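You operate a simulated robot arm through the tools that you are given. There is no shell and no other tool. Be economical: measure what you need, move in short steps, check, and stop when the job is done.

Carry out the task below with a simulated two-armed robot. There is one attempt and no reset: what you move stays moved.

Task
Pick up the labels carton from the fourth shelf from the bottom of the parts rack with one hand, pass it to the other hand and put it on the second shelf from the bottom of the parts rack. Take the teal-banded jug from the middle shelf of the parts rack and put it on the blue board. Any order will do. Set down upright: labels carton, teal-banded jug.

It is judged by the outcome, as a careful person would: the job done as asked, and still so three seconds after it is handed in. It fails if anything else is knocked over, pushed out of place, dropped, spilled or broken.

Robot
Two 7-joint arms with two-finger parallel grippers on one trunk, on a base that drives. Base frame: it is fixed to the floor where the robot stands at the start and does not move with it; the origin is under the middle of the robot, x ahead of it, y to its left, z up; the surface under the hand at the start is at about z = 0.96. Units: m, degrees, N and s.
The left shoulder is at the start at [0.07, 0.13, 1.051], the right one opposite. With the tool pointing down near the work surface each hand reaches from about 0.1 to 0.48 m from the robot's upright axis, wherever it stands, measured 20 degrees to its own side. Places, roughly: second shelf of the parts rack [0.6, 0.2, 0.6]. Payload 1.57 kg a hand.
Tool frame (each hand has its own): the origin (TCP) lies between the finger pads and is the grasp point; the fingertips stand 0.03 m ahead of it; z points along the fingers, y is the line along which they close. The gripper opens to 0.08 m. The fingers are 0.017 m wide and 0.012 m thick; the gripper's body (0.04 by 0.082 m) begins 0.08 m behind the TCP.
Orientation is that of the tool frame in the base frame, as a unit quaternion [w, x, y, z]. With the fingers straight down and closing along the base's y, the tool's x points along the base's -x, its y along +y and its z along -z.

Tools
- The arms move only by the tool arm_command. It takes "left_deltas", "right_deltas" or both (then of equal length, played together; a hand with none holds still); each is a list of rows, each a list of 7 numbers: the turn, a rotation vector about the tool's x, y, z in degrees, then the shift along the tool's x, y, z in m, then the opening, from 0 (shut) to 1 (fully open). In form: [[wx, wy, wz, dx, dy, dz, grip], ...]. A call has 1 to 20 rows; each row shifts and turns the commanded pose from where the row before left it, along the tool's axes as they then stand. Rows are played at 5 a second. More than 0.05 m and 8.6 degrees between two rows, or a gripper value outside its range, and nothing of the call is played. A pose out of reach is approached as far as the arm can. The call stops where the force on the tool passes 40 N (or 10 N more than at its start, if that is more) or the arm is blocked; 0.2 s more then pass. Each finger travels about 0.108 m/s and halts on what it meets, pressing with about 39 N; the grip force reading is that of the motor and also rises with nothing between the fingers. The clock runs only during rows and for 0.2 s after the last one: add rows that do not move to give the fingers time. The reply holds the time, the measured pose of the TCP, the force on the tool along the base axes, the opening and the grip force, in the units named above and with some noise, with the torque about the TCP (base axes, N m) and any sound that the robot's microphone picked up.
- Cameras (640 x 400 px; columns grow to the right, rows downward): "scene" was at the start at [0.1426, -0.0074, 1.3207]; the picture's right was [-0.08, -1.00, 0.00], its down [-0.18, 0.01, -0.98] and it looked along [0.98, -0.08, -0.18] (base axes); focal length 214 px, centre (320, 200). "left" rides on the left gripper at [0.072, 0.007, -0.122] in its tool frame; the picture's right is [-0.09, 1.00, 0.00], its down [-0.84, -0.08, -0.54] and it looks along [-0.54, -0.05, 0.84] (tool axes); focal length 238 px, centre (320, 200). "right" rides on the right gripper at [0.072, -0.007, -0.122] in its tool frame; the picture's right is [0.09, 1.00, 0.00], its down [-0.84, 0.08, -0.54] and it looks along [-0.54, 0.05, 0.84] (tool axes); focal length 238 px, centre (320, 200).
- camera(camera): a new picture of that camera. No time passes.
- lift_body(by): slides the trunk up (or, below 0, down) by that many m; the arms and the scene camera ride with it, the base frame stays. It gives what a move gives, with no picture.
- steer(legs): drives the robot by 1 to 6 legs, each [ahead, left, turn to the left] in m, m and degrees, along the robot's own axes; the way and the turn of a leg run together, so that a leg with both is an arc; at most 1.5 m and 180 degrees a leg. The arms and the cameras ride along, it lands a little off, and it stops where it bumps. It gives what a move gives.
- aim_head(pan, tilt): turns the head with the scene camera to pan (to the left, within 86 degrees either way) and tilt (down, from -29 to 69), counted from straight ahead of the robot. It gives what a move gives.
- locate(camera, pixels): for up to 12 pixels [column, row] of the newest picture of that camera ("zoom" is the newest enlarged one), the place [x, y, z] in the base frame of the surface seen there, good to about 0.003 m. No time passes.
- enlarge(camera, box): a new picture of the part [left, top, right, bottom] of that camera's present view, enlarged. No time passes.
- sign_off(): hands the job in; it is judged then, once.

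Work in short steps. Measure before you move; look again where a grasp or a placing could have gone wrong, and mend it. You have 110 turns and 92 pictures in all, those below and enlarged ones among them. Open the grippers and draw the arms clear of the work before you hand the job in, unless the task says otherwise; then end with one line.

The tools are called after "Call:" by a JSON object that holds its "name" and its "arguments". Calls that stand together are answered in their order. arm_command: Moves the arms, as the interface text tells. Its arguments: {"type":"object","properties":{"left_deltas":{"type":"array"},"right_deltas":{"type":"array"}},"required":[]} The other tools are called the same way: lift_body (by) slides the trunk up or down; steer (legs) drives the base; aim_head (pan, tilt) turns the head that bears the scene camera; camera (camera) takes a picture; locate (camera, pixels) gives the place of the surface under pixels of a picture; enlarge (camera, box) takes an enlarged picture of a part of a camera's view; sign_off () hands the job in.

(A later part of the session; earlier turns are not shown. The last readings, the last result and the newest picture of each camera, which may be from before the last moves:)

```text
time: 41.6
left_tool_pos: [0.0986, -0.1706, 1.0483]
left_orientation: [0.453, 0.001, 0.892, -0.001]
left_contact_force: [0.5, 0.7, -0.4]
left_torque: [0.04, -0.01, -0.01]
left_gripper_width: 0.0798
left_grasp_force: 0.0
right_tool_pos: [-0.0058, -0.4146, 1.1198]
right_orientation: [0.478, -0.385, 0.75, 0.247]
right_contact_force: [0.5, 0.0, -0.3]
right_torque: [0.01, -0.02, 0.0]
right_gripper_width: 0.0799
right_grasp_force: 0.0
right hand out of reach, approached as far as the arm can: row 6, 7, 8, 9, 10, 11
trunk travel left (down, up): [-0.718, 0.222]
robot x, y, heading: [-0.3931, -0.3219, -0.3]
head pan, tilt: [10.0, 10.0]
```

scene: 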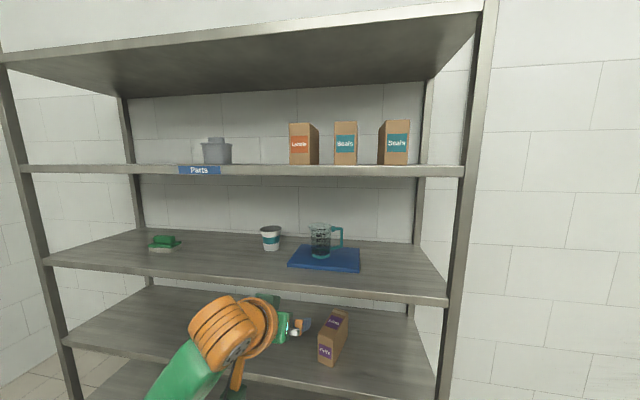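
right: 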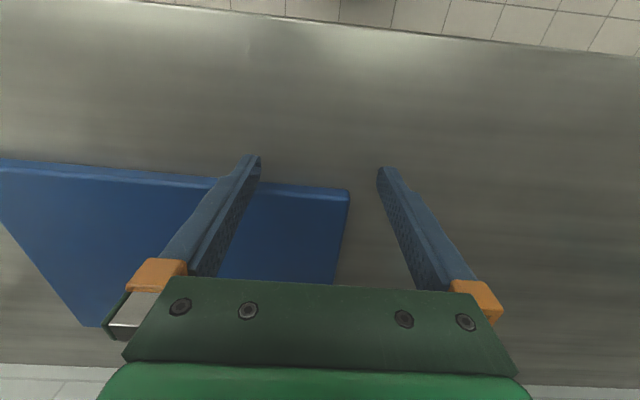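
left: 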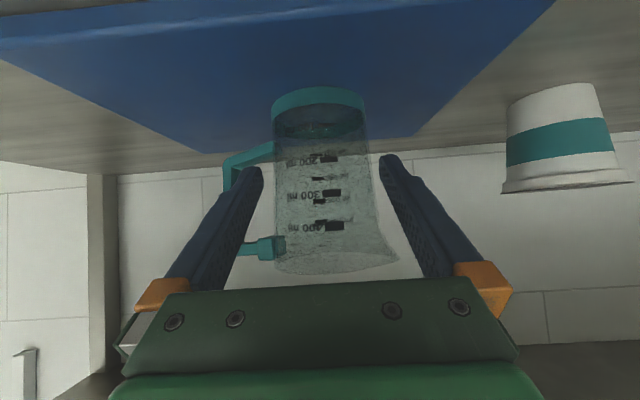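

It only reached about 54° yaw here. I'll move the commanded pose forward and toward the midline to see if the full 90° becomes reachable.

Call:
{"name": "arm_command", "arguments": {"right_deltas": [[0, 0, 0, -0.0137, -0.02, 0.0295, 1], [0, 0, 0, -0.0137, -0.02, 0.0295, 1], [0, 0, 0, -0.0137, -0.02, 0.0295, 1], [0, 0, 0, -0.0137, -0.02, 0.0295, 1], [0, 0, 0, 0, 0, 0, 1]]}}

Call:
{"name": "camera", "arguments": {"camera": "scene"}}

```text
time: 42.8
left_tool_pos: [0.0982, -0.1722, 1.0496]
left_orientation: [0.453, 0.001, 0.892, 0.0]
left_contact_force: [0.2, 0.0, -0.4]
left_torque: [-0.01, 0.0, 0.01]
left_gripper_width: 0.08
left_grasp_force: 0.2
right_tool_pos: [0.0008, -0.4071, 1.1052]
right_orientation: [0.478, -0.384, 0.751, 0.247]
right_contact_force: [-0.5, -0.3, 0.5]
right_torque: [0.01, -0.02, 0.0]
right_gripper_width: 0.0802
right_grasp_force: 0.1
right hand out of reach, approached as far as the arm can: row 1, 2, 3, 4
trunk travel left (down, up): [-0.718, 0.222]
robot x, y, heading: [-0.3932, -0.322, 0.0]
head pan, tilt: [10.0, 10.0]
```

```text
63 pictures are left
```

scene: 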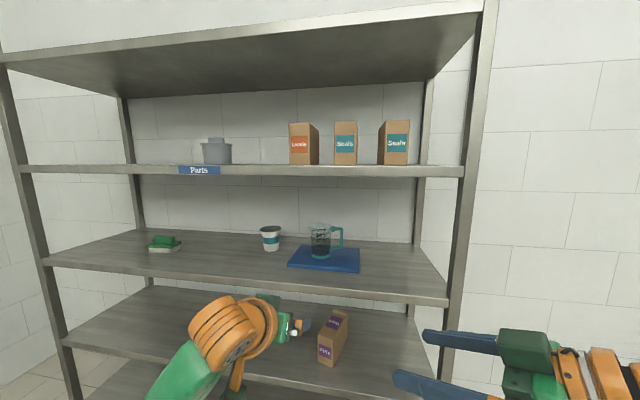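

The inward yaw is joint-limited to about 54°, so a face-to-face handover won't work. New plan: right grips the carton low at its front (tilt about 15°), and left takes it from the upper back (tilt about 60°), both closing across the 0.063 m width. I'll undo the right-hand test moves.

Call:
{"name": "arm_command", "arguments": {"right_deltas": [[0, 0, 0, 0.0137, 0.02, -0.0295, 1], [0, 0, 0, 0.0137, 0.02, -0.0295, 1], [0, 0, 0, 0.0137, 0.02, -0.0295, 1], [0, 0, 0, 0.0137, 0.02, -0.0295, 1], [7.44, 0, 3.44, 0, 0, 0, 1], [7.44, 0, 3.44, 0, 0, 0, 1], [7.44, 0, 3.44, 0, 0, 0, 1], [7.44, 0, 3.44, 0, 0, 0, 1], [7.44, 0, 3.44, 0, 0, 0, 1]]}}

```text
time: 44.8
left_tool_pos: [0.0974, -0.1698, 1.0484]
left_orientation: [0.453, 0.0, 0.891, -0.001]
left_contact_force: [-0.2, 0.3, 0.5]
left_torque: [-0.01, 0.02, 0.01]
left_gripper_width: 0.0799
left_grasp_force: 0.1
right_tool_pos: [-0.1258, -0.4976, 1.1615]
right_orientation: [0.534, -0.098, 0.837, 0.063]
right_contact_force: [-0.1, 0.4, 0.1]
right_torque: [-0.01, 0.02, -0.01]
right_gripper_width: 0.0802
right_grasp_force: 0.1
right hand out of reach, approached as far as the arm can: row 5, 6, 7, 8, 9
trunk travel left (down, up): [-0.718, 0.222]
robot x, y, heading: [-0.3923, -0.3242, 0.0]
head pan, tilt: [10.0, 10.0]
```

The commanded pose clamps to what's reachable; yaw is now about 13.5°. I'll take that out, move forward, and flatten the tilt to 15°.

Call:
{"name": "arm_command", "arguments": {"right_deltas": [[6.12, 0, 2.84, -0.0092, 0.005, 0.0316, 1], [6.12, 0, 2.84, -0.0092, 0.005, 0.0316, 1], [0, 0, 0, -0.0092, 0.005, 0.0316, 1], [0, 0, 0, -0.0092, 0.005, 0.0316, 1], [0, -5, 0, 0, 0, 0, 1], [0, -5, 0, 0, 0, 0, 1]]}}

Call:
{"name": "lift_body", "arguments": {"by": 0.21}}

```text
time: 46.2
left_tool_pos: [0.0975, -0.1715, 1.049]
left_orientation: [0.451, 0.001, 0.892, -0.001]
left_contact_force: [1.0, 0.1, 0.1]
left_torque: [0.0, -0.01, 0.02]
left_gripper_width: 0.0801
left_grasp_force: 0.1
right_tool_pos: [0.0039, -0.4681, 1.1451]
right_orientation: [0.609, 0.001, 0.793, 0.0]
right_contact_force: [-0.1, 0.3, 0.3]
right_torque: [0.01, -0.02, -0.01]
right_gripper_width: 0.0802
right_grasp_force: 0.1
right hand out of reach, approached as far as the arm can: row 1
trunk travel left (down, up): [-0.718, 0.222]
robot x, y, heading: [-0.3946, -0.3191, -0.0]
head pan, tilt: [10.0, 10.0]
```

```text
time: 48.4
left_tool_pos: [0.0974, -0.1712, 1.2592]
left_orientation: [0.452, 0.0, 0.892, 0.0]
left_contact_force: [-0.2, 0.6, -0.4]
left_torque: [-0.01, -0.02, 0.02]
left_gripper_width: 0.0801
left_grasp_force: 0.0
right_tool_pos: [0.0056, -0.4675, 1.3549]
right_orientation: [0.609, 0.0, 0.793, 0.0]
right_contact_force: [0.0, -0.9, 0.7]
right_torque: [0.04, 0.02, 0.0]
right_gripper_width: 0.08
right_grasp_force: 0.0
trunk travel left (down, up): [-0.928, 0.012]
robot x, y, heading: [-0.3928, -0.3227, -0.2]
head pan, tilt: [10.0, 10.0]
```

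Right is at tilt 15°, z 1.355. I'll retract the left hand (steepening to 60° as needed later) so it stays out of the rack, then shift the base left 0.34 m to line up with the carton.

Call:
{"name": "arm_command", "arguments": {"left_deltas": [[0, 7.9, 0, 0, 0, 0, 1], [0, 7.9, 0, 0, 0, 0, 1], [0, 7.9, 0, 0, 0, 0, 1], [0, 0, 0, 0.0346, 0.015, -0.02, 1], [0, 0, 0, 0.0346, 0.015, -0.02, 1], [0, 0, 0, 0.0346, 0.015, -0.02, 1], [0, 0, 0, 0.0346, 0.015, -0.02, 1], [0, 0, 0, 0.0346, 0.015, -0.02, 1]]}}

Call:
{"name": "steer", "arguments": {"legs": [[0, 0.338, 0.2]]}}

Call:
{"name": "aim_head", "arguments": {"pan": 0, "tilt": 0}}

Call:
{"name": "camera", "arguments": {"camera": "scene"}}

```text
time: 50.2
left_tool_pos: [-0.1032, -0.0974, 1.2582]
left_orientation: [0.26, 0.0, 0.965, 0.001]
left_contact_force: [0.1, 0.2, -0.2]
left_torque: [0.0, -0.01, -0.01]
left_gripper_width: 0.0801
left_grasp_force: 0.1
right_tool_pos: [0.003, -0.4665, 1.3569]
right_orientation: [0.61, 0.0, 0.793, 0.0]
right_contact_force: [-0.1, -0.1, 0.2]
right_torque: [0.01, 0.0, 0.01]
right_gripper_width: 0.0799
right_grasp_force: 0.0
trunk travel left (down, up): [-0.928, 0.012]
robot x, y, heading: [-0.3945, -0.3238, -0.2]
head pan, tilt: [10.0, 10.0]
```

```text
time: 52.5
left_tool_pos: [-0.0986, 0.2443, 1.2592]
left_orientation: [0.26, 0.002, 0.966, 0.001]
left_contact_force: [-0.3, 0.1, -0.7]
left_torque: [0.04, -0.01, 0.04]
left_gripper_width: 0.0802
left_grasp_force: 0.1
right_tool_pos: [0.005, -0.1262, 1.3551]
right_orientation: [0.609, 0.004, 0.793, -0.001]
right_contact_force: [-0.8, -0.7, -0.6]
right_torque: [0.02, 0.01, 0.01]
right_gripper_width: 0.0799
right_grasp_force: 0.0
trunk travel left (down, up): [-0.928, 0.012]
robot x, y, heading: [-0.3911, 0.0262, -0.4]
head pan, tilt: [10.0, 10.0]
```

```text
time: 53.2
left_tool_pos: [-0.0991, 0.2463, 1.2585]
left_orientation: [0.259, 0.003, 0.966, -0.001]
left_contact_force: [-1.1, -0.1, 1.0]
left_torque: [-0.01, 0.03, 0.0]
left_gripper_width: 0.0801
left_grasp_force: 0.0
right_tool_pos: [0.0053, -0.1236, 1.3555]
right_orientation: [0.609, 0.002, 0.793, 0.0]
right_contact_force: [0.3, -0.1, -0.5]
right_torque: [-0.01, 0.03, 0.0]
right_gripper_width: 0.0801
right_grasp_force: 0.1
trunk travel left (down, up): [-0.928, 0.012]
robot x, y, heading: [-0.389, 0.0231, -0.3]
head pan, tilt: [0.0, 0.0]
```

```text
62 pictures are left
```

scene: 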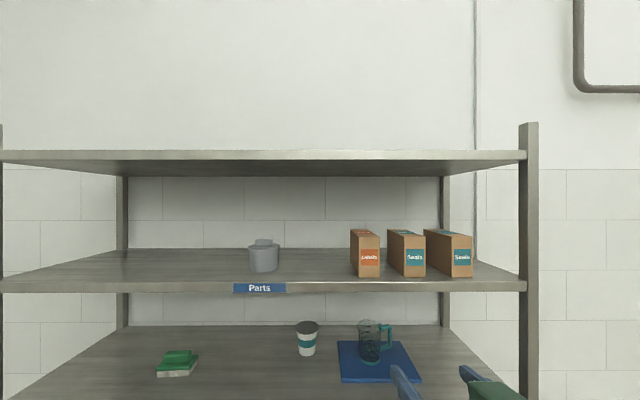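

A good high view. I'll enlarge the Labels carton to get precise edges.

Call:
{"name": "enlarge", "arguments": {"camera": "scene", "box": [330, 215, 430, 290]}}

```text
5.33 times, centred on (380, 252) of scene
```

zoom: 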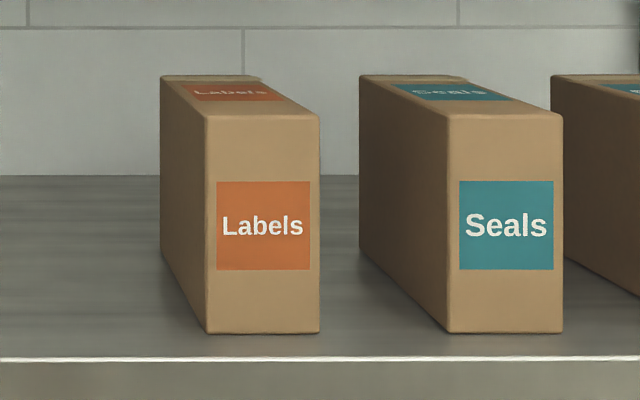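

Call:
{"name": "locate", "arguments": {"camera": "zoom", "pixels": [[210, 300], [315, 300], [262, 328], [262, 122], [165, 80], [165, 250], [255, 82], [312, 112], [445, 300], [240, 357], [190, 200]]}}

```text
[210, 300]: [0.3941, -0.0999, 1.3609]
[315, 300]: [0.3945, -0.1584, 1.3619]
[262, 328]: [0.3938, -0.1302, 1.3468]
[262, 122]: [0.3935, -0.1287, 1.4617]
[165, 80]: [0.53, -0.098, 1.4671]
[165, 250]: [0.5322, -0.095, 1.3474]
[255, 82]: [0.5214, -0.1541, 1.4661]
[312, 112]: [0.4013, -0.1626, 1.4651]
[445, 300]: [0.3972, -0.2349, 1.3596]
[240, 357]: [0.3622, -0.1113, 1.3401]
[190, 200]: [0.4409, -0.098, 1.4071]
```

Carton: x 0.394–0.535, y -0.097 to -0.161, z 1.344–1.466. I'll raise the right TCP to 1.38 and drive 0.325 m ahead, so the fingertips stop just short of it.

Call:
{"name": "arm_command", "arguments": {"right_deltas": [[0, 0, 0, -0.012, 0, -0.0033, 1], [0, 0, 0, -0.012, 0, -0.0033, 1]]}}

Call:
{"name": "steer", "arguments": {"legs": [[0.322, 0, 0.3]]}}

Call:
{"name": "camera", "arguments": {"camera": "right"}}

Call:
{"name": "aim_head", "arguments": {"pan": -10, "tilt": 15}}

Call:
{"name": "camera", "arguments": {"camera": "scene"}}

```text
time: 53.8
left_tool_pos: [-0.0999, 0.2473, 1.2576]
left_orientation: [0.259, 0.002, 0.966, -0.001]
left_contact_force: [-0.2, 0.8, 0.8]
left_torque: [0.02, -0.01, -0.03]
left_gripper_width: 0.0799
left_grasp_force: 0.1
right_tool_pos: [0.0056, -0.1225, 1.3811]
right_orientation: [0.61, 0.002, 0.793, -0.001]
right_contact_force: [0.8, -0.6, -0.5]
right_torque: [0.02, 0.01, 0.03]
right_gripper_width: 0.0799
right_grasp_force: 0.0
trunk travel left (down, up): [-0.928, 0.012]
robot x, y, heading: [-0.3917, 0.0277, -0.3]
head pan, tilt: [0.0, 0.0]
```

```text
time: 55.9
left_tool_pos: [0.2129, 0.2473, 1.2596]
left_orientation: [0.261, 0.0, 0.965, 0.0]
left_contact_force: [-0.5, 1.3, -0.3]
left_torque: [0.02, -0.03, 0.01]
left_gripper_width: 0.08
left_grasp_force: 0.1
right_tool_pos: [0.3176, -0.1233, 1.381]
right_orientation: [0.61, 0.002, 0.792, -0.001]
right_contact_force: [-0.8, 0.9, 0.4]
right_torque: [-0.03, 0.02, 0.0]
right_gripper_width: 0.0799
right_grasp_force: 0.0
trunk travel left (down, up): [-0.928, 0.012]
robot x, y, heading: [-0.0754, 0.0209, -0.2]
head pan, tilt: [0.0, 0.0]
```

```text
60 pictures are left
```

right: 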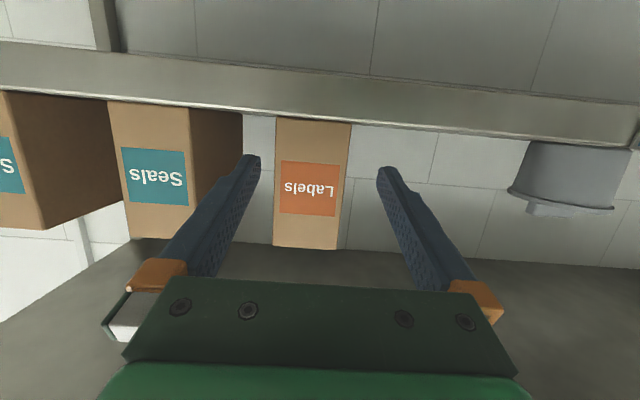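

```text
time: 56.7
left_tool_pos: [0.2161, 0.2463, 1.2586]
left_orientation: [0.26, 0.001, 0.965, 0.0]
left_contact_force: [-0.2, 0.0, 0.2]
left_torque: [-0.02, -0.02, 0.02]
left_gripper_width: 0.0798
left_grasp_force: 0.0
right_tool_pos: [0.3205, -0.1233, 1.3793]
right_orientation: [0.61, 0.001, 0.793, 0.0]
right_contact_force: [-0.5, -0.2, -0.1]
right_torque: [-0.01, 0.0, 0.0]
right_gripper_width: 0.0796
right_grasp_force: 0.1
trunk travel left (down, up): [-0.928, 0.012]
robot x, y, heading: [-0.0777, 0.0218, -0.3]
head pan, tilt: [-10.0, 15.0]
```

```text
59 pictures are left
```

scene: 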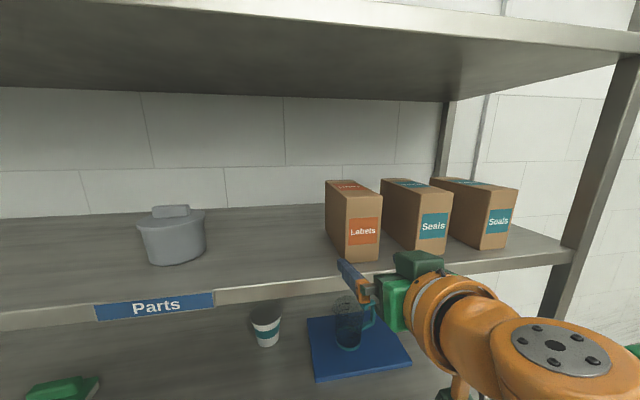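

The carton is centred slightly right of the fingers' midline (y -0.1235 against -0.129). I'll correct that while advancing 0.06 m.

Call:
{"name": "arm_command", "arguments": {"right_deltas": [[0, 0, 0, 0, -0.0057, 0, 1], [0, 0, 0, -0.0039, 0, 0.0145, 1], [0, 0, 0, -0.0039, 0, 0.0145, 1], [0, 0, 0, -0.0039, 0, 0.0145, 1], [0, 0, 0, -0.0039, 0, 0.0145, 1]]}}

Call:
{"name": "camera", "arguments": {"camera": "right"}}

```text
time: 57.9
left_tool_pos: [0.2166, 0.2463, 1.2591]
left_orientation: [0.26, 0.002, 0.966, -0.001]
left_contact_force: [0.0, -0.2, 0.1]
left_torque: [0.01, -0.03, -0.02]
left_gripper_width: 0.0802
left_grasp_force: 0.1
right_tool_pos: [0.3828, -0.1296, 1.3787]
right_orientation: [0.608, 0.0, 0.794, 0.001]
right_contact_force: [0.1, 0.5, -0.2]
right_torque: [0.03, 0.02, 0.02]
right_gripper_width: 0.08
right_grasp_force: 0.0
trunk travel left (down, up): [-0.928, 0.012]
robot x, y, heading: [-0.0778, 0.0244, -0.3]
head pan, tilt: [-10.0, 15.0]
```

```text
58 pictures are left
```

right: 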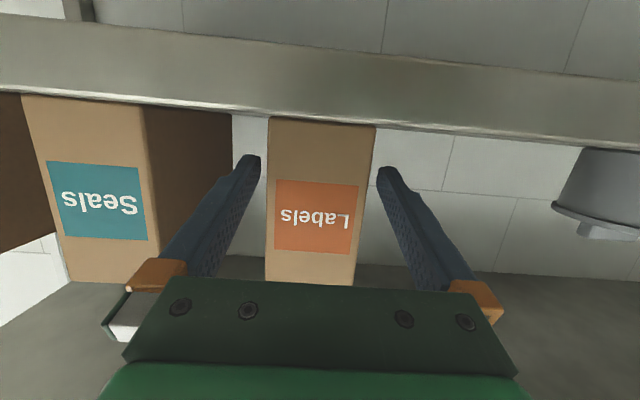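

The fingers straddle the carton evenly. I'll advance 0.062 m to TCP x about 0.445 and then close.

Call:
{"name": "arm_command", "arguments": {"right_deltas": [[0, 0, 0, -0.004, 0, 0.015, 1], [0, 0, 0, -0.004, 0, 0.015, 1], [0, 0, 0, -0.004, 0, 0.015, 1], [0, 0, 0, -0.004, 0, 0.015, 1], [0, 0, 0, 0, 0, 0, 1]]}}

Call:
{"name": "camera", "arguments": {"camera": "scene"}}

```text
time: 59.1
left_tool_pos: [0.216, 0.246, 1.2589]
left_orientation: [0.26, 0.001, 0.966, 0.0]
left_contact_force: [-0.3, 0.4, -0.5]
left_torque: [0.01, -0.01, 0.01]
left_gripper_width: 0.08
left_grasp_force: 0.1
right_tool_pos: [0.4423, -0.1281, 1.3797]
right_orientation: [0.608, 0.002, 0.794, -0.001]
right_contact_force: [0.2, -0.2, 0.8]
right_torque: [0.0, 0.03, -0.02]
right_gripper_width: 0.0801
right_grasp_force: 0.1
trunk travel left (down, up): [-0.928, 0.012]
robot x, y, heading: [-0.0785, 0.0211, -0.1]
head pan, tilt: [-10.0, 15.0]
```

```text
57 pictures are left
```

scene: 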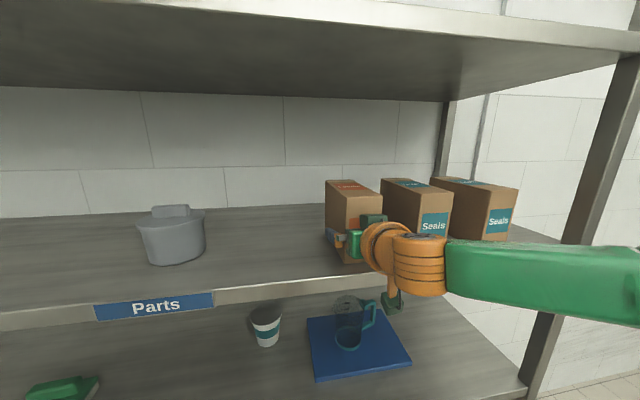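

Well placed. I'll close and lift 0.03 m.

Call:
{"name": "arm_command", "arguments": {"right_deltas": [[0, 0, 0, 0, 0, 0, 0.7], [0, 0, 0, 0, 0, 0, 0.4], [0, 0, 0, 0, 0, 0, 0.2], [0, 0, 0, 0, 0, 0, 0], [0, 0, 0, 0, 0, 0, 0], [0, 0, 0, -0.0097, 0, -0.0026, 0], [0, 0, 0, -0.0097, 0, -0.0026, 0], [0, 0, 0, -0.0097, 0, -0.0026, 0], [0, 0, 0, -0.0097, 0, -0.0026, 0]]}}

Call:
{"name": "enlarge", "arguments": {"camera": "scene", "box": [290, 140, 450, 290]}}

```text
time: 61.1
left_tool_pos: [0.217, 0.247, 1.2592]
left_orientation: [0.259, 0.002, 0.966, 0.0]
left_contact_force: [0.8, -1.1, -0.1]
left_torque: [0.01, 0.0, 0.0]
left_gripper_width: 0.0802
left_grasp_force: 0.0
right_tool_pos: [0.443, -0.1305, 1.4207]
right_orientation: [0.609, 0.002, 0.793, -0.001]
right_contact_force: [-0.5, -0.2, -2.3]
right_torque: [-0.03, 0.1, 0.02]
right_gripper_width: 0.0659
right_grasp_force: 39.2
trunk travel left (down, up): [-0.928, 0.012]
robot x, y, heading: [-0.08, 0.0197, -0.2]
head pan, tilt: [-10.0, 15.0]
```

```text
2.67 times, centred on (370, 215) of scene
```

zoom: 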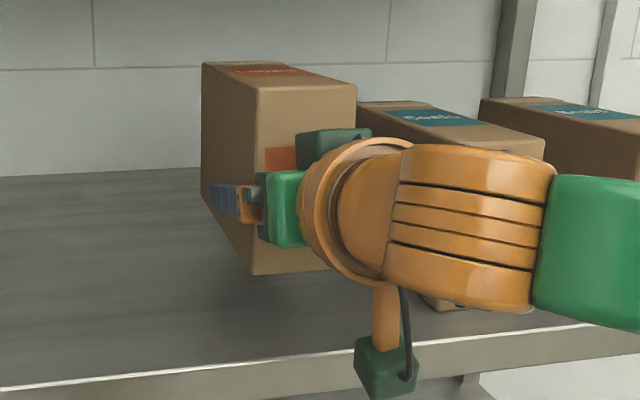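

The carton is lifted level (about 2 N). I'll back out 0.42 m.

Call:
{"name": "steer", "arguments": {"legs": [[-0.42, 0, 0]]}}

Call:
{"name": "aim_head", "arguments": {"pan": 0, "tilt": 15}}

Call:
{"name": "camera", "arguments": {"camera": "scene"}}

```text
time: 63.7
left_tool_pos: [-0.1975, 0.2474, 1.2574]
left_orientation: [0.259, 0.0, 0.966, 0.0]
left_contact_force: [0.9, 0.4, 0.0]
left_torque: [0.06, -0.01, -0.01]
left_gripper_width: 0.0798
left_grasp_force: 0.1
right_tool_pos: [0.0311, -0.1271, 1.418]
right_orientation: [0.608, 0.0, 0.794, 0.001]
right_contact_force: [1.1, 0.2, -2.7]
right_torque: [0.02, 0.12, 0.02]
right_gripper_width: 0.0658
right_grasp_force: 39.2
trunk travel left (down, up): [-0.928, 0.012]
robot x, y, heading: [-0.4956, 0.0225, -0.1]
head pan, tilt: [-10.0, 15.0]
```

```text
time: 64.4
left_tool_pos: [-0.2006, 0.2483, 1.2583]
left_orientation: [0.259, 0.0, 0.966, 0.0]
left_contact_force: [0.5, -0.1, 0.4]
left_torque: [0.01, 0.03, -0.04]
left_gripper_width: 0.08
left_grasp_force: 0.1
right_tool_pos: [0.0291, -0.1263, 1.4191]
right_orientation: [0.607, 0.001, 0.794, 0.0]
right_contact_force: [-0.8, -0.6, -2.3]
right_torque: [-0.01, 0.11, 0.02]
right_gripper_width: 0.0659
right_grasp_force: 39.2
trunk travel left (down, up): [-0.928, 0.012]
robot x, y, heading: [-0.4941, 0.0189, -0.1]
head pan, tilt: [0.0, 15.0]
```

```text
55 pictures are left
```

scene: 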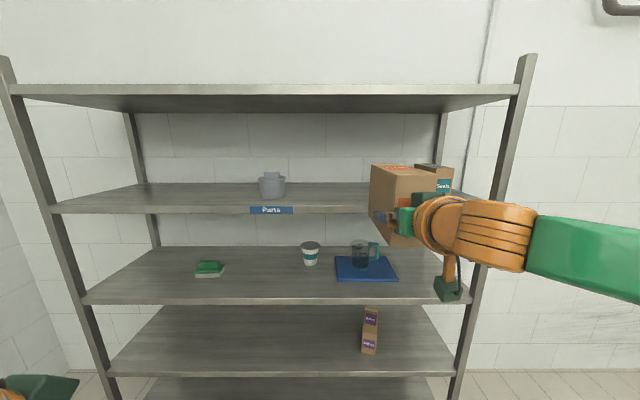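

Now I'll bring the carton to the front centre (about rel x 0.42, y -0.02, z 1.28) for the handover.

Call:
{"name": "arm_command", "arguments": {"right_deltas": [[0, 0, 0, 0.0268, 0.02, -0.01, 0], [0, 0, 0, 0.0268, 0.02, -0.01, 0], [0, 0, 0, 0.0268, 0.02, -0.01, 0], [0, 0, 0, 0.0268, 0.02, -0.01, 0], [0, 0, 0, 0.0268, 0.02, -0.01, 0], [0, 0, 0, 0.0268, 0.02, -0.01, 0]]}}

Call:
{"name": "camera", "arguments": {"camera": "scene"}}

```text
time: 65.8
left_tool_pos: [-0.2014, 0.2489, 1.258]
left_orientation: [0.26, 0.0, 0.966, 0.0]
left_contact_force: [1.2, 0.9, -0.3]
left_torque: [-0.02, -0.01, -0.04]
left_gripper_width: 0.08
left_grasp_force: 0.2
right_tool_pos: [-0.0694, -0.0614, 1.2879]
right_orientation: [0.609, 0.001, 0.793, 0.001]
right_contact_force: [0.6, 0.1, -2.9]
right_torque: [0.03, 0.09, 0.05]
right_gripper_width: 0.0658
right_grasp_force: 39.2
right hand out of reach, approached as far as the arm can: row 4, 5, 6
trunk travel left (down, up): [-0.928, 0.012]
robot x, y, heading: [-0.493, 0.023, 0.2]
head pan, tilt: [0.0, 15.0]
```

```text
54 pictures are left
```

scene: 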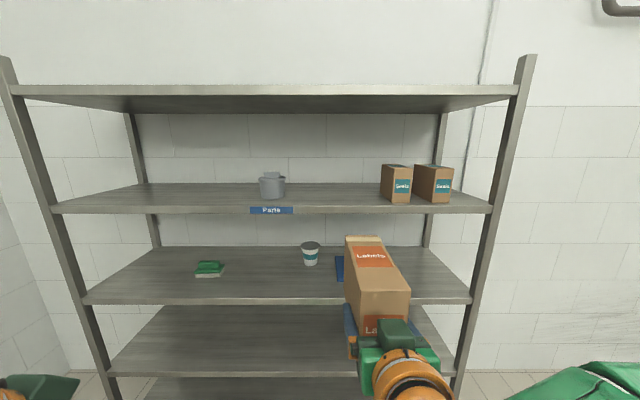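

The right hand holds the carton at TCP (-0.069, -0.061, 1.288); its top is about 1.374. I'll raise the left hand, then start toward a pre-grasp above the carton's rear.

Call:
{"name": "arm_command", "arguments": {"left_deltas": [[0, 0, 0, -0.019, 0, -0.033, 1], [0, 0, 0, -0.019, 0, -0.033, 1], [0, 0, 0, -0.019, 0, -0.033, 1], [0, 0, 0, -0.019, 0, -0.033, 1], [0, 0, 0, -0.019, 0, -0.033, 1], [0, 0, 0, -0.014, -0.0375, 0.008, 1], [0, 0, 0, -0.014, -0.0375, 0.008, 1], [0, 0, 0, -0.014, -0.0375, 0.008, 1], [0, 0, 0, -0.014, -0.0375, 0.008, 1]]}}

Call:
{"name": "camera", "arguments": {"camera": "scene"}}

Call:
{"name": "camera", "arguments": {"camera": "left"}}

```text
time: 67.8
left_tool_pos: [-0.1248, 0.0909, 1.442]
left_orientation: [0.259, 0.0, 0.966, 0.0]
left_contact_force: [0.1, -1.2, 0.1]
left_torque: [-0.04, 0.01, 0.0]
left_gripper_width: 0.08
left_grasp_force: 0.1
left hand out of reach, approached as far as the arm can: row 5
right_tool_pos: [-0.0683, -0.0636, 1.2863]
right_orientation: [0.609, 0.001, 0.793, 0.002]
right_contact_force: [0.1, -0.8, -2.5]
right_torque: [0.02, 0.11, 0.02]
right_gripper_width: 0.0658
right_grasp_force: 38.9
trunk travel left (down, up): [-0.928, 0.012]
robot x, y, heading: [-0.4936, 0.0202, 0.1]
head pan, tilt: [0.0, 15.0]
```

```text
53 pictures are left
```

scene: 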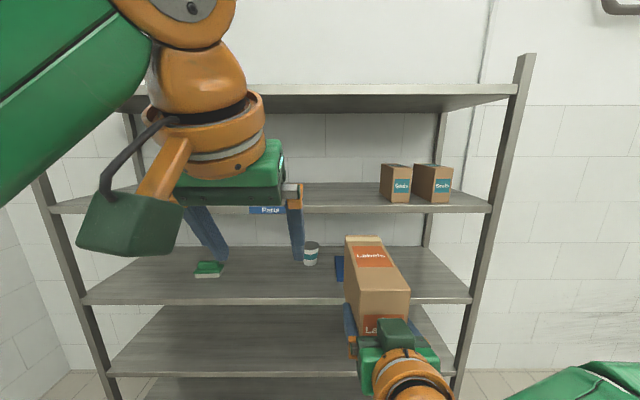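

```text
52 pictures are left
```

left: 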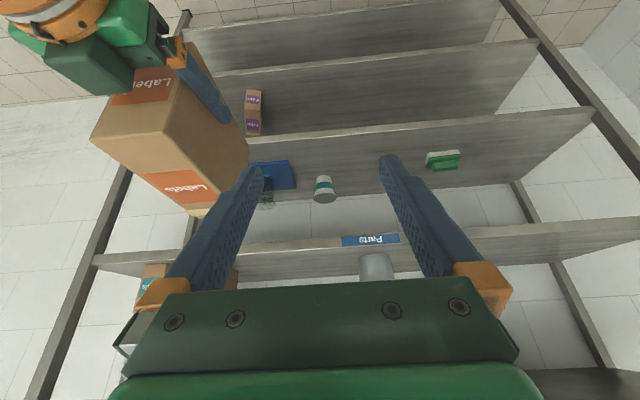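

The left camera shows the carton well below and to the side. I'll continue to the pre-grasp over the carton's centre line.

Call:
{"name": "arm_command", "arguments": {"left_deltas": [[0, 0, 0, -0.009, -0.0308, 0.0052, 1], [0, 0, 0, -0.009, -0.0308, 0.0052, 1], [0, 0, 0, -0.009, -0.0308, 0.0052, 1], [0, 0, 0, -0.009, -0.0308, 0.0052, 1], [0, 0, 0, -0.009, -0.0308, 0.0052, 1]]}}

Call:
{"name": "camera", "arguments": {"camera": "left"}}

Call:
{"name": "camera", "arguments": {"camera": "scene"}}

```text
time: 69.0
left_tool_pos: [-0.1191, -0.0133, 1.4147]
left_orientation: [0.261, -0.006, 0.965, -0.007]
left_contact_force: [-0.8, -0.7, 0.1]
left_torque: [0.02, 0.06, 0.01]
left_gripper_width: 0.0799
left_grasp_force: 0.1
left hand out of reach, approached as far as the arm can: row 2, 3, 4, 5
right_tool_pos: [-0.0684, -0.0627, 1.2886]
right_orientation: [0.608, 0.001, 0.794, 0.001]
right_contact_force: [-0.6, -0.5, -3.6]
right_torque: [-0.02, 0.1, 0.03]
right_gripper_width: 0.0658
right_grasp_force: 38.9
trunk travel left (down, up): [-0.928, 0.012]
robot x, y, heading: [-0.493, 0.0233, 0.2]
head pan, tilt: [0.0, 15.0]
```

```text
51 pictures are left
```

left: 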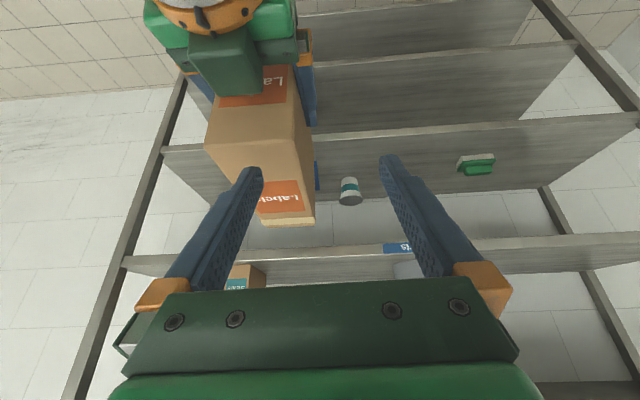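

```text
50 pictures are left
```

scene: 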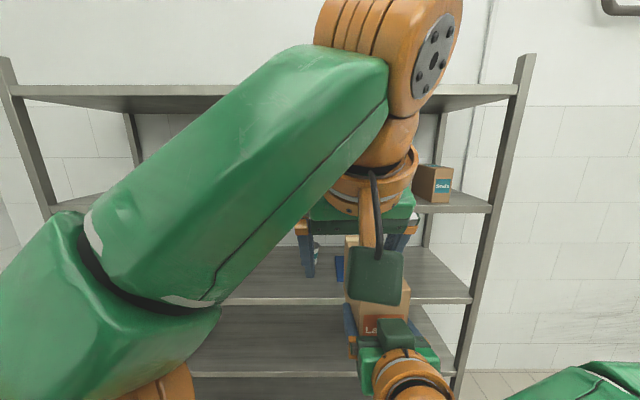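

The left arm is limited when this high. I'll lower the right hand with the carton by 0.13 m and bring it a bit forward and toward the midline.

Call:
{"name": "arm_command", "arguments": {"right_deltas": [[0, 0, 0, 0.0225, 0, 0.0164, 0], [0, 0, 0, 0.0225, 0, 0.0164, 0], [0, 0, 0, 0.0225, 0, 0.0164, 0], [0, 0, 0, 0.0225, 0, 0.0164, 0], [0, 0, 0, 0.0225, 0, 0.0164, 0], [0, 0, 0, 0, 0.015, 0, 0], [0, 0, 0, 0, 0.015, 0, 0], [0, 0, 0, 0, 0.015, 0, 0], [0, 0, 0, 0, 0.015, 0, 0]]}}

```text
time: 71.0
left_tool_pos: [-0.1185, -0.0103, 1.4127]
left_orientation: [0.26, -0.007, 0.966, -0.006]
left_contact_force: [-0.1, -0.2, 0.4]
left_torque: [0.04, -0.02, 0.01]
left_gripper_width: 0.0799
left_grasp_force: 0.1
right_tool_pos: [-0.0347, -0.0775, 1.222]
right_orientation: [0.608, 0.0, 0.794, 0.001]
right_contact_force: [0.2, 0.8, -2.8]
right_torque: [0.0, 0.13, -0.01]
right_gripper_width: 0.0657
right_grasp_force: 38.8
right hand out of reach, approached as far as the arm can: row 1, 2, 3, 4, 5, 6, 7, 8, 9
trunk travel left (down, up): [-0.928, 0.012]
robot x, y, heading: [-0.4944, 0.0198, -0.1]
head pan, tilt: [0.0, 15.0]
```

The right is limited here, at rel (0.46, -0.097), z 1.22, with the carton top about 1.308. I'll try the left from its side: forward and down first, then inward.

Call:
{"name": "arm_command", "arguments": {"left_deltas": [[0, 0, 0, -0.0136, 0, 0.0165, 1], [0, 0, 0, -0.0136, 0, 0.0165, 1], [0, 0, 0, -0.0136, 0, 0.0165, 1], [0, 0, 0, -0.0136, 0, 0.0165, 1], [0, 0, 0, 0, -0.0168, 0, 1], [0, 0, 0, 0, -0.0168, 0, 1], [0, 0, 0, 0, -0.0168, 0, 1], [0, 0, 0, 0, -0.0168, 0, 1]]}}

Call:
{"name": "camera", "arguments": {"camera": "left"}}

```text
time: 72.8
left_tool_pos: [-0.0628, -0.0172, 1.364]
left_orientation: [0.258, -0.018, 0.966, -0.012]
left_contact_force: [0.0, -0.1, -0.4]
left_torque: [0.04, 0.01, -0.01]
left_gripper_width: 0.0803
left_grasp_force: 0.0
left hand out of reach, approached as far as the arm can: row 1, 2, 3, 4, 5, 6, 7, 8
right_tool_pos: [-0.0335, -0.0767, 1.223]
right_orientation: [0.608, 0.0, 0.794, 0.001]
right_contact_force: [-0.2, -0.1, -3.6]
right_torque: [0.0, 0.1, -0.02]
right_gripper_width: 0.0658
right_grasp_force: 39.8
trunk travel left (down, up): [-0.928, 0.012]
robot x, y, heading: [-0.4942, 0.0233, -0.3]
head pan, tilt: [0.0, 15.0]
```

```text
49 pictures are left
```

left: 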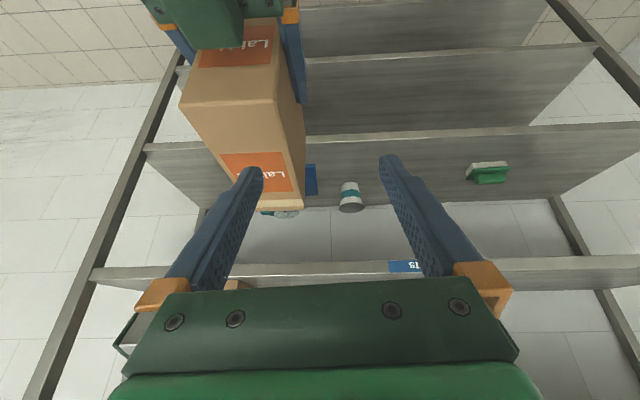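

Both hands are limited near the body. I'll move the right hand (carton) farther forward, where it has more freedom, and then inward again.

Call:
{"name": "arm_command", "arguments": {"right_deltas": [[0, 0, 0, -0.0052, 0, 0.0193, 0], [0, 0, 0, -0.0052, 0, 0.0193, 0], [0, 0, 0, -0.0052, 0, 0.0193, 0], [0, 0, 0, -0.0052, 0, 0.0193, 0], [0, 0, 0, 0, 0.015, 0, 0], [0, 0, 0, 0, 0.015, 0, 0], [0, 0, 0, 0, 0.015, 0, 0], [0, 0, 0, 0, 0.015, 0, 0]]}}

```text
time: 74.6
left_tool_pos: [-0.0619, -0.0181, 1.3623]
left_orientation: [0.257, -0.017, 0.966, -0.01]
left_contact_force: [0.2, -0.6, 0.5]
left_torque: [0.0, 0.01, -0.02]
left_gripper_width: 0.0799
left_grasp_force: 0.0
right_tool_pos: [0.0243, -0.0788, 1.2445]
right_orientation: [0.609, 0.0, 0.793, 0.001]
right_contact_force: [0.4, -0.3, -2.7]
right_torque: [-0.01, 0.09, 0.0]
right_gripper_width: 0.066
right_grasp_force: 38.9
right hand out of reach, approached as far as the arm can: row 2, 3, 4, 5, 6, 7, 8
trunk travel left (down, up): [-0.928, 0.012]
robot x, y, heading: [-0.4962, 0.0234, 0.1]
head pan, tilt: [0.0, 15.0]
```

The tool yaw relative to the arm's bearing is what limits it. If the carton is yawed about 25° left and shifted left, both hands should fit. I'll move the left hand aside and yaw the right, then shift it.

Call:
{"name": "arm_command", "arguments": {"left_deltas": [[0, 0, 0, -0.005, 0.03, -0.008, 1], [0, 0, 0, -0.005, 0.03, -0.008, 1], [0, 0, 0, -0.005, 0.03, -0.008, 1], [0, 0, 0, -0.005, 0.03, -0.008, 1], [0, 0, 0, 0, 0.03, 0, 1], [0, 0, 0, 0, 0.03, 0, 1], [-4.17, 0, -7.2, 0, 0.03, 0, 1], [-4.17, 0, -7.2, 0, 0, 0, 1], [-4.17, 0, -7.2, 0, 0, 0, 1]], "right_deltas": [[-8.05, 0, -2.16, 0, 0, 0, 0], [-8.05, 0, -2.16, 0, 0, 0, 0], [-8.05, 0, -2.16, 0, 0, 0, 0], [0, 0, 0, 0, 0, 0, 0], [0, 0, 0, -0.0037, 0.03, 0.0139, 0], [0, 0, 0, -0.0037, 0.03, 0.0139, 0], [0, 0, 0, -0.0037, 0.03, 0.0139, 0], [0, 0, 0, -0.0037, 0.03, 0.0139, 0], [0, 0, 0, -0.0037, 0.03, 0.0139, 0]]}}

Call:
{"name": "camera", "arguments": {"camera": "scene"}}

```text
time: 76.6
left_tool_pos: [-0.0686, 0.18, 1.3954]
left_orientation: [0.254, -0.211, 0.942, 0.058]
left_contact_force: [0.3, -0.3, 0.4]
left_torque: [0.03, -0.03, 0.03]
left_gripper_width: 0.08
left_grasp_force: 0.1
right_tool_pos: [0.007, 0.0105, 1.259]
right_orientation: [0.595, -0.171, 0.774, 0.133]
right_contact_force: [0.5, 0.0, -1.9]
right_torque: [-0.07, 0.13, 0.0]
right_gripper_width: 0.0658
right_grasp_force: 39.7
right hand out of reach, approached as far as the arm can: row 7, 8, 9
trunk travel left (down, up): [-0.928, 0.012]
robot x, y, heading: [-0.4934, 0.0223, 0.1]
head pan, tilt: [0.0, 15.0]
```

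```text
48 pictures are left
```

scene: 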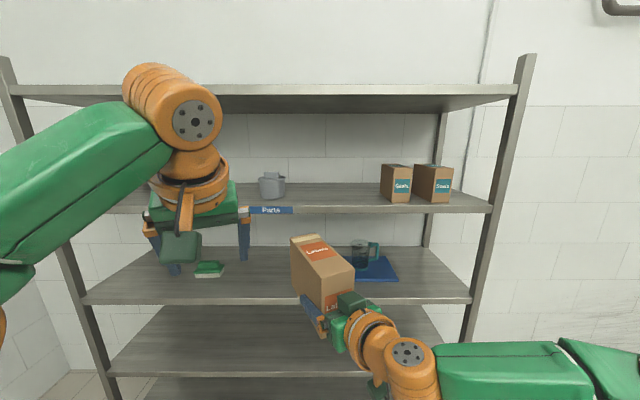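

Both hands are comfortable now. I'll enlarge and locate the carton's corners.

Call:
{"name": "enlarge", "arguments": {"camera": "scene", "box": [270, 220, 370, 320]}}

```text
4.00 times, centred on (320, 270) of scene
```

zoom: 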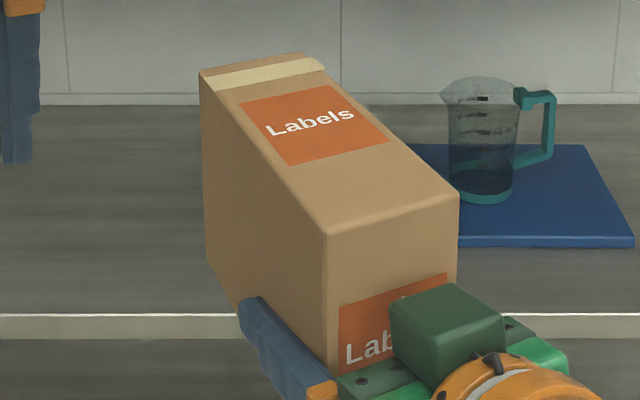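

Call:
{"name": "locate", "arguments": {"camera": "zoom", "pixels": [[205, 75], [318, 60], [330, 230], [455, 198], [270, 155], [260, 170], [425, 310], [480, 300], [410, 325], [265, 320], [205, 240]]}}

```text
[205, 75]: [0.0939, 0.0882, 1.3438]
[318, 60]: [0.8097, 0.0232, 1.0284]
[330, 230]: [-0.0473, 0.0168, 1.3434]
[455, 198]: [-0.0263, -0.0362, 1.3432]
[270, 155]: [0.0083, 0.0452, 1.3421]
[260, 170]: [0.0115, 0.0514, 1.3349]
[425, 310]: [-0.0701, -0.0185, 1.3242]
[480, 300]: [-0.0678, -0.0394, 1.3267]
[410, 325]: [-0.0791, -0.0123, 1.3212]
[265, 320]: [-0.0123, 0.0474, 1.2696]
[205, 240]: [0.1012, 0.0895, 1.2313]
```

Carton: heading about 26°, top z 1.344, bottom 1.222, front centre (-0.037, -0.010). I'll steepen the left to 65°, rise 0.02 m and slide sideways 0.185 m over the carton.

Call:
{"name": "arm_command", "arguments": {"left_deltas": [[0, 5, 0, 0, 0, 0, 1], [0, 0, 0, -0.0085, 0, -0.018, 1], [0, 0, 0, 0, -0.037, 0, 1], [0, 0, 0, 0, -0.037, 0, 1], [0, 0, 0, 0, -0.037, 0, 1], [0, 0, 0, 0, -0.037, 0, 1], [0, 0, 0, 0, -0.037, 0, 1]]}}

Call:
{"name": "camera", "arguments": {"camera": "left"}}

Call:
{"name": "camera", "arguments": {"camera": "scene"}}

```text
time: 78.2
left_tool_pos: [-0.0729, 0.0692, 1.3777]
left_orientation: [0.212, -0.21, 0.953, 0.047]
left_contact_force: [-0.4, -0.5, -0.3]
left_torque: [0.03, 0.02, 0.01]
left_gripper_width: 0.08
left_grasp_force: 0.2
left hand out of reach, approached as far as the arm can: row 3, 4, 5, 6, 7
right_tool_pos: [0.0075, 0.009, 1.2587]
right_orientation: [0.594, -0.171, 0.775, 0.133]
right_contact_force: [1.0, 0.5, -2.7]
right_torque: [-0.06, 0.1, 0.04]
right_gripper_width: 0.0659
right_grasp_force: 39.2
trunk travel left (down, up): [-0.928, 0.012]
robot x, y, heading: [-0.4916, 0.0186, 0.1]
head pan, tilt: [0.0, 15.0]
```

```text
46 pictures are left
```

left: 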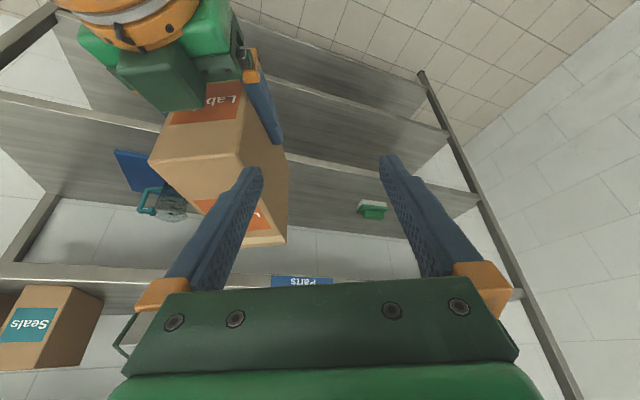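

```text
45 pictures are left
```

scene: 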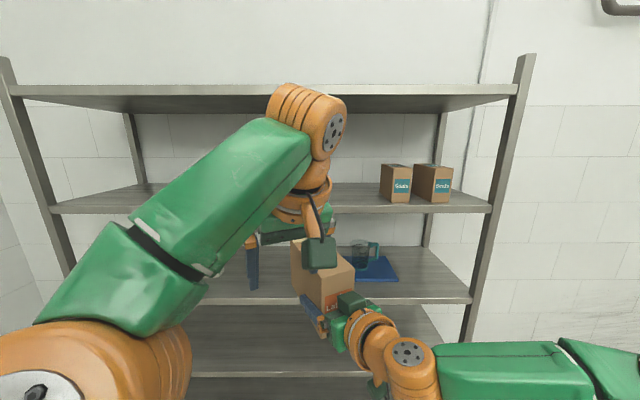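

The left is limited because its wrist is far above its shoulder. I'll lower the carton 0.1 m with the right hand and see how far both go.

Call:
{"name": "arm_command", "arguments": {"right_deltas": [[0, 0, 0, 0.024, 0, 0.0065, 0], [0, 0, 0, 0.024, 0, 0.0065, 0], [0, 0, 0, 0.024, 0, 0.0065, 0], [0, 0, 0, 0.024, 0, 0.0065, 0]]}}

```text
time: 79.2
left_tool_pos: [-0.0735, 0.0722, 1.3777]
left_orientation: [0.211, -0.212, 0.953, 0.047]
left_contact_force: [0.5, 0.4, -0.2]
left_torque: [-0.04, 0.0, 0.01]
left_gripper_width: 0.0801
left_grasp_force: 0.1
right_tool_pos: [0.0057, 0.0053, 1.2408]
right_orientation: [0.592, -0.172, 0.776, 0.132]
right_contact_force: [-0.2, -0.8, -3.4]
right_torque: [-0.09, 0.11, 0.0]
right_gripper_width: 0.0658
right_grasp_force: 39.0
right hand out of reach, approached as far as the arm can: row 1, 2, 3, 4
trunk travel left (down, up): [-0.928, 0.012]
robot x, y, heading: [-0.4918, 0.0257, 0.1]
head pan, tilt: [0.0, 15.0]
```

Lowering is limited by wrist pitch. I'll pitch the right tool (and the held carton) 24° further nose-down, which allows lower and more central poses, then lower.

Call:
{"name": "arm_command", "arguments": {"right_deltas": [[0, 8, 0, 0, 0, 0, 0], [0, 8, 0, 0, 0, 0, 0], [0, 8, 0, 0, 0, 0, 0], [0, 0, 0, 0.0194, 0, 0.0157, 0], [0, 0, 0, 0.0194, 0, 0.0157, 0], [0, 0, 0, 0.0194, 0, 0.0157, 0], [0, 0, 0, 0.0194, 0, 0.0157, 0]]}}

Call:
{"name": "camera", "arguments": {"camera": "scene"}}

```text
time: 80.8
left_tool_pos: [-0.072, 0.0716, 1.3771]
left_orientation: [0.211, -0.211, 0.953, 0.046]
left_contact_force: [0.3, 0.0, -0.1]
left_torque: [-0.01, 0.03, 0.03]
left_gripper_width: 0.0801
left_grasp_force: 0.0
right_tool_pos: [-0.0035, -0.0159, 1.1828]
right_orientation: [0.42, -0.196, 0.881, 0.094]
right_contact_force: [-0.1, 0.6, -2.8]
right_torque: [-0.06, 0.11, 0.0]
right_gripper_width: 0.0656
right_grasp_force: 38.9
right hand out of reach, approached as far as the arm can: row 2, 3, 7
trunk travel left (down, up): [-0.928, 0.012]
robot x, y, heading: [-0.4911, 0.0225, -0.2]
head pan, tilt: [0.0, 15.0]
```

```text
44 pictures are left
```

scene: 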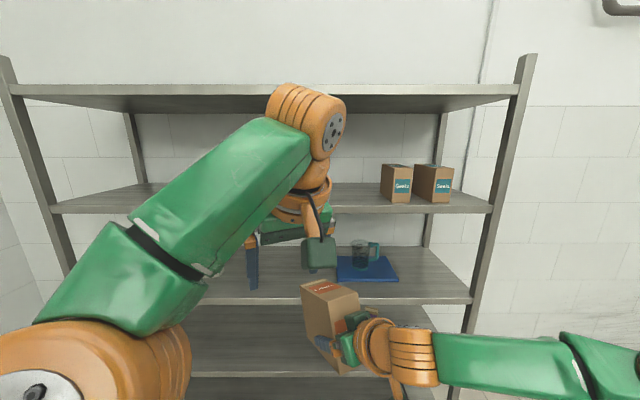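

Right is now at tilt 39°, z 1.183. The vertical left would need rel x 0.55, which is too far, so I'll pull the carton back 0.09 m and slightly left.

Call:
{"name": "arm_command", "arguments": {"right_deltas": [[0, 0, 0, 0.0115, 0.014, -0.0142, 0], [0, 0, 0, 0.0115, 0.014, -0.0142, 0], [0, 0, 0, 0.0115, 0.014, -0.0142, 0], [0, 0, 0, 0.0115, 0.014, -0.0142, 0]]}}

```text
time: 81.8
left_tool_pos: [-0.0738, 0.0728, 1.378]
left_orientation: [0.212, -0.211, 0.953, 0.047]
left_contact_force: [0.4, 0.1, 0.8]
left_torque: [-0.05, 0.01, 0.02]
left_gripper_width: 0.0799
left_grasp_force: 0.0
right_tool_pos: [-0.0965, 0.0041, 1.1792]
right_orientation: [0.42, -0.196, 0.881, 0.094]
right_contact_force: [0.6, -0.2, -2.9]
right_torque: [-0.09, 0.13, 0.01]
right_gripper_width: 0.0657
right_grasp_force: 39.1
trunk travel left (down, up): [-0.928, 0.012]
robot x, y, heading: [-0.4958, 0.0219, 0.1]
head pan, tilt: [0.0, 15.0]
```

No limits there. I'll shift a further 0.06 m to the left.

Call:
{"name": "arm_command", "arguments": {"right_deltas": [[0, 0, 0, -0.0053, 0.018, 0.0066, 0], [0, 0, 0, -0.0053, 0.018, 0.0066, 0], [0, 0, 0, -0.0053, 0.018, 0.0066, 0]]}}

```text
time: 82.6
left_tool_pos: [-0.0728, 0.0709, 1.3773]
left_orientation: [0.212, -0.211, 0.953, 0.047]
left_contact_force: [0.4, 0.4, 0.0]
left_torque: [0.0, -0.01, -0.01]
left_gripper_width: 0.08
left_grasp_force: 0.2
right_tool_pos: [-0.0948, 0.006, 1.1829]
right_orientation: [0.42, -0.197, 0.881, 0.095]
right_contact_force: [-0.6, 0.0, -3.0]
right_torque: [-0.08, 0.16, 0.0]
right_gripper_width: 0.0659
right_grasp_force: 38.4
right hand out of reach, approached as far as the arm can: row 1, 2, 3
trunk travel left (down, up): [-0.928, 0.012]
robot x, y, heading: [-0.4912, 0.0212, -0.1]
head pan, tilt: [0.0, 15.0]
```

The right-hand pose is settled at (-0.095, 0.006, 1.183). I'll bring the left to vertical and over the pre-grasp (-0.0345, 0.034, 1.345).

Call:
{"name": "arm_command", "arguments": {"left_deltas": [[0, 8, 0, 0, 0, 0, 1], [0, 8, 0, 0, 0, 0, 1], [0, 8, 0, 0, 0, 0, 1], [0, 0, 0, -0.0064, -0.0165, 0.0107, 1], [0, 0, 0, -0.0064, -0.0165, 0.0107, 1], [0, 0, 0, -0.0064, -0.0165, 0.0107, 1]]}}

Call:
{"name": "camera", "arguments": {"camera": "left"}}

Call:
{"name": "camera", "arguments": {"camera": "scene"}}

```text
time: 84.0
left_tool_pos: [-0.0987, 0.0336, 1.2969]
left_orientation: [0.011, -0.218, 0.976, 0.001]
left_contact_force: [5.4, 11.2, 31.3]
left_torque: [-0.92, -0.48, 0.08]
left_gripper_width: 0.0728
left_grasp_force: 0.0
left hand out of reach, approached as far as the arm can: row 1, 2, 3, 4, 5, 6
right_tool_pos: [-0.0956, 0.0035, 1.1802]
right_orientation: [0.416, -0.194, 0.884, 0.093]
right_contact_force: [-4.9, -11.9, -34.7]
right_torque: [1.24, -0.06, 0.11]
right_gripper_width: 0.0655
right_grasp_force: 39.1
trunk travel left (down, up): [-0.928, 0.012]
robot x, y, heading: [-0.4925, 0.0206, 0.1]
head pan, tilt: [0.0, 15.0]
```

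```text
43 pictures are left
```

left: 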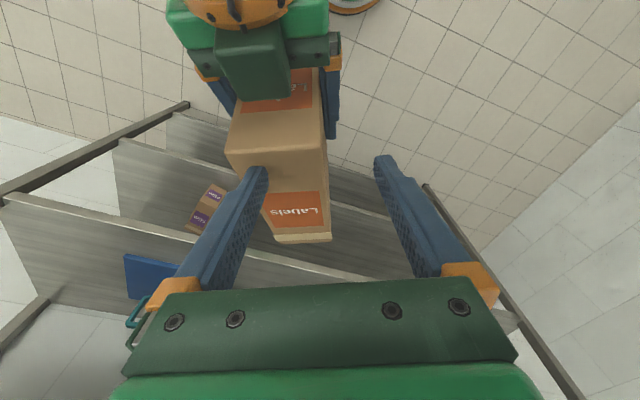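

```text
42 pictures are left
```

scene: 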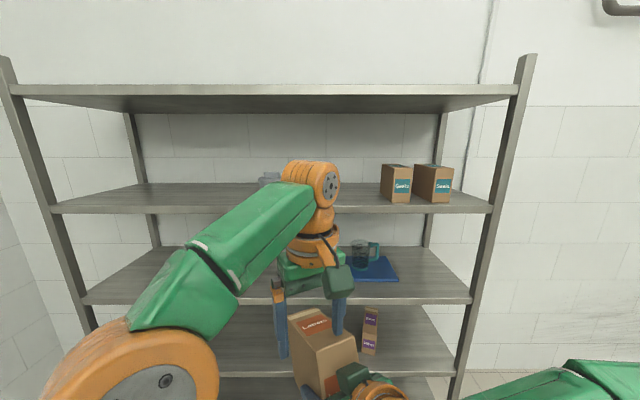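

The left got pulled low by its reach limit and one fingertip presses the carton's top with 31 N. I'll lift the left 0.03 m right away.

Call:
{"name": "arm_command", "arguments": {"left_deltas": [[0, 0, 0, 0, 0, -0.015, 1], [0, 0, 0, 0, 0, -0.015, 1]]}}

Call:
{"name": "camera", "arguments": {"camera": "left"}}

```text
time: 84.6
left_tool_pos: [-0.1182, 0.0318, 1.3194]
left_orientation: [0.008, -0.215, 0.977, 0.002]
left_contact_force: [-0.4, 0.7, 0.0]
left_torque: [0.03, -0.01, 0.01]
left_gripper_width: 0.0802
left_grasp_force: 0.2
left hand out of reach, approached as far as the arm can: row 1, 2
right_tool_pos: [-0.0952, 0.0053, 1.1853]
right_orientation: [0.421, -0.195, 0.881, 0.095]
right_contact_force: [0.2, 0.4, -3.0]
right_torque: [-0.03, 0.11, 0.0]
right_gripper_width: 0.0657
right_grasp_force: 38.5
trunk travel left (down, up): [-0.928, 0.012]
robot x, y, heading: [-0.4927, 0.0247, 0.0]
head pan, tilt: [0.0, 15.0]
```

```text
41 pictures are left
```

left: 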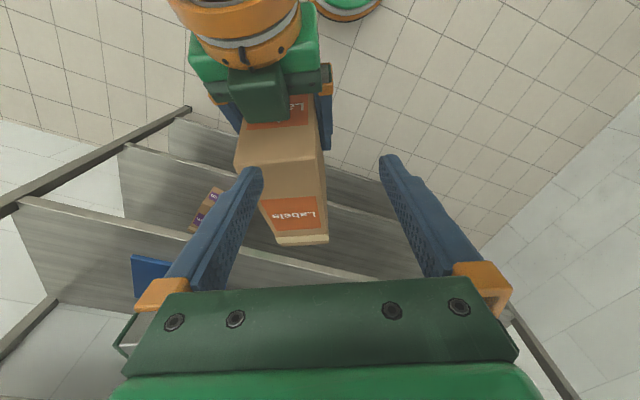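

Freed; the carton is still held normally. A lower height suits the left arm better, so I'll lower the carton another 0.08 m.

Call:
{"name": "arm_command", "arguments": {"right_deltas": [[0, 0, 0, 0.0207, 0, 0.0168, 0], [0, 0, 0, 0.0207, 0, 0.0168, 0], [0, 0, 0, 0.0207, 0, 0.0168, 0]]}}

```text
time: 85.4
left_tool_pos: [-0.1165, 0.0325, 1.3194]
left_orientation: [0.009, -0.216, 0.976, 0.002]
left_contact_force: [0.1, -0.2, 0.3]
left_torque: [-0.01, 0.0, -0.01]
left_gripper_width: 0.0801
left_grasp_force: 0.0
right_tool_pos: [-0.0948, -0.0225, 1.1171]
right_orientation: [0.42, -0.196, 0.881, 0.096]
right_contact_force: [0.3, -0.2, -3.8]
right_torque: [-0.05, 0.12, 0.0]
right_gripper_width: 0.0657
right_grasp_force: 38.7
right hand out of reach, approached as far as the arm can: row 1, 2, 3
trunk travel left (down, up): [-0.928, 0.012]
robot x, y, heading: [-0.4931, 0.0236, 0.0]
head pan, tilt: [0.0, 15.0]
```

Target is now about (-0.035, 0.006, 1.146). I'll lower the left to z 1.26 (tips 1.23, above the carton's highest corner at about 1.214) and go half way inward.

Call:
{"name": "arm_command", "arguments": {"left_deltas": [[0, 0, 0, 0, 0, 0.03, 1], [0, 0, 0, 0, 0, 0.028, 1], [0, 0, 0, -0.0158, -0.0147, 0, 1], [0, 0, 0, -0.0158, -0.0147, 0, 1]]}}

Call:
{"name": "camera", "arguments": {"camera": "left"}}

```text
time: 86.4
left_tool_pos: [-0.0849, 0.0218, 1.2628]
left_orientation: [0.008, -0.216, 0.976, 0.003]
left_contact_force: [-1.0, 0.2, 0.4]
left_torque: [0.02, -0.04, 0.01]
left_gripper_width: 0.08
left_grasp_force: 0.1
left hand out of reach, approached as far as the arm can: row 4
right_tool_pos: [-0.0945, -0.0231, 1.1172]
right_orientation: [0.42, -0.195, 0.881, 0.094]
right_contact_force: [-0.3, 0.1, -3.2]
right_torque: [-0.05, 0.12, -0.01]
right_gripper_width: 0.066
right_grasp_force: 39.3
trunk travel left (down, up): [-0.928, 0.012]
robot x, y, heading: [-0.4949, 0.0228, 0.1]
head pan, tilt: [0.0, 15.0]
```

```text
40 pictures are left
```

left: 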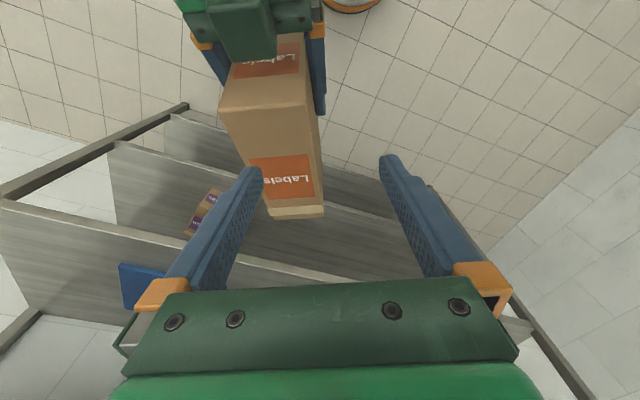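

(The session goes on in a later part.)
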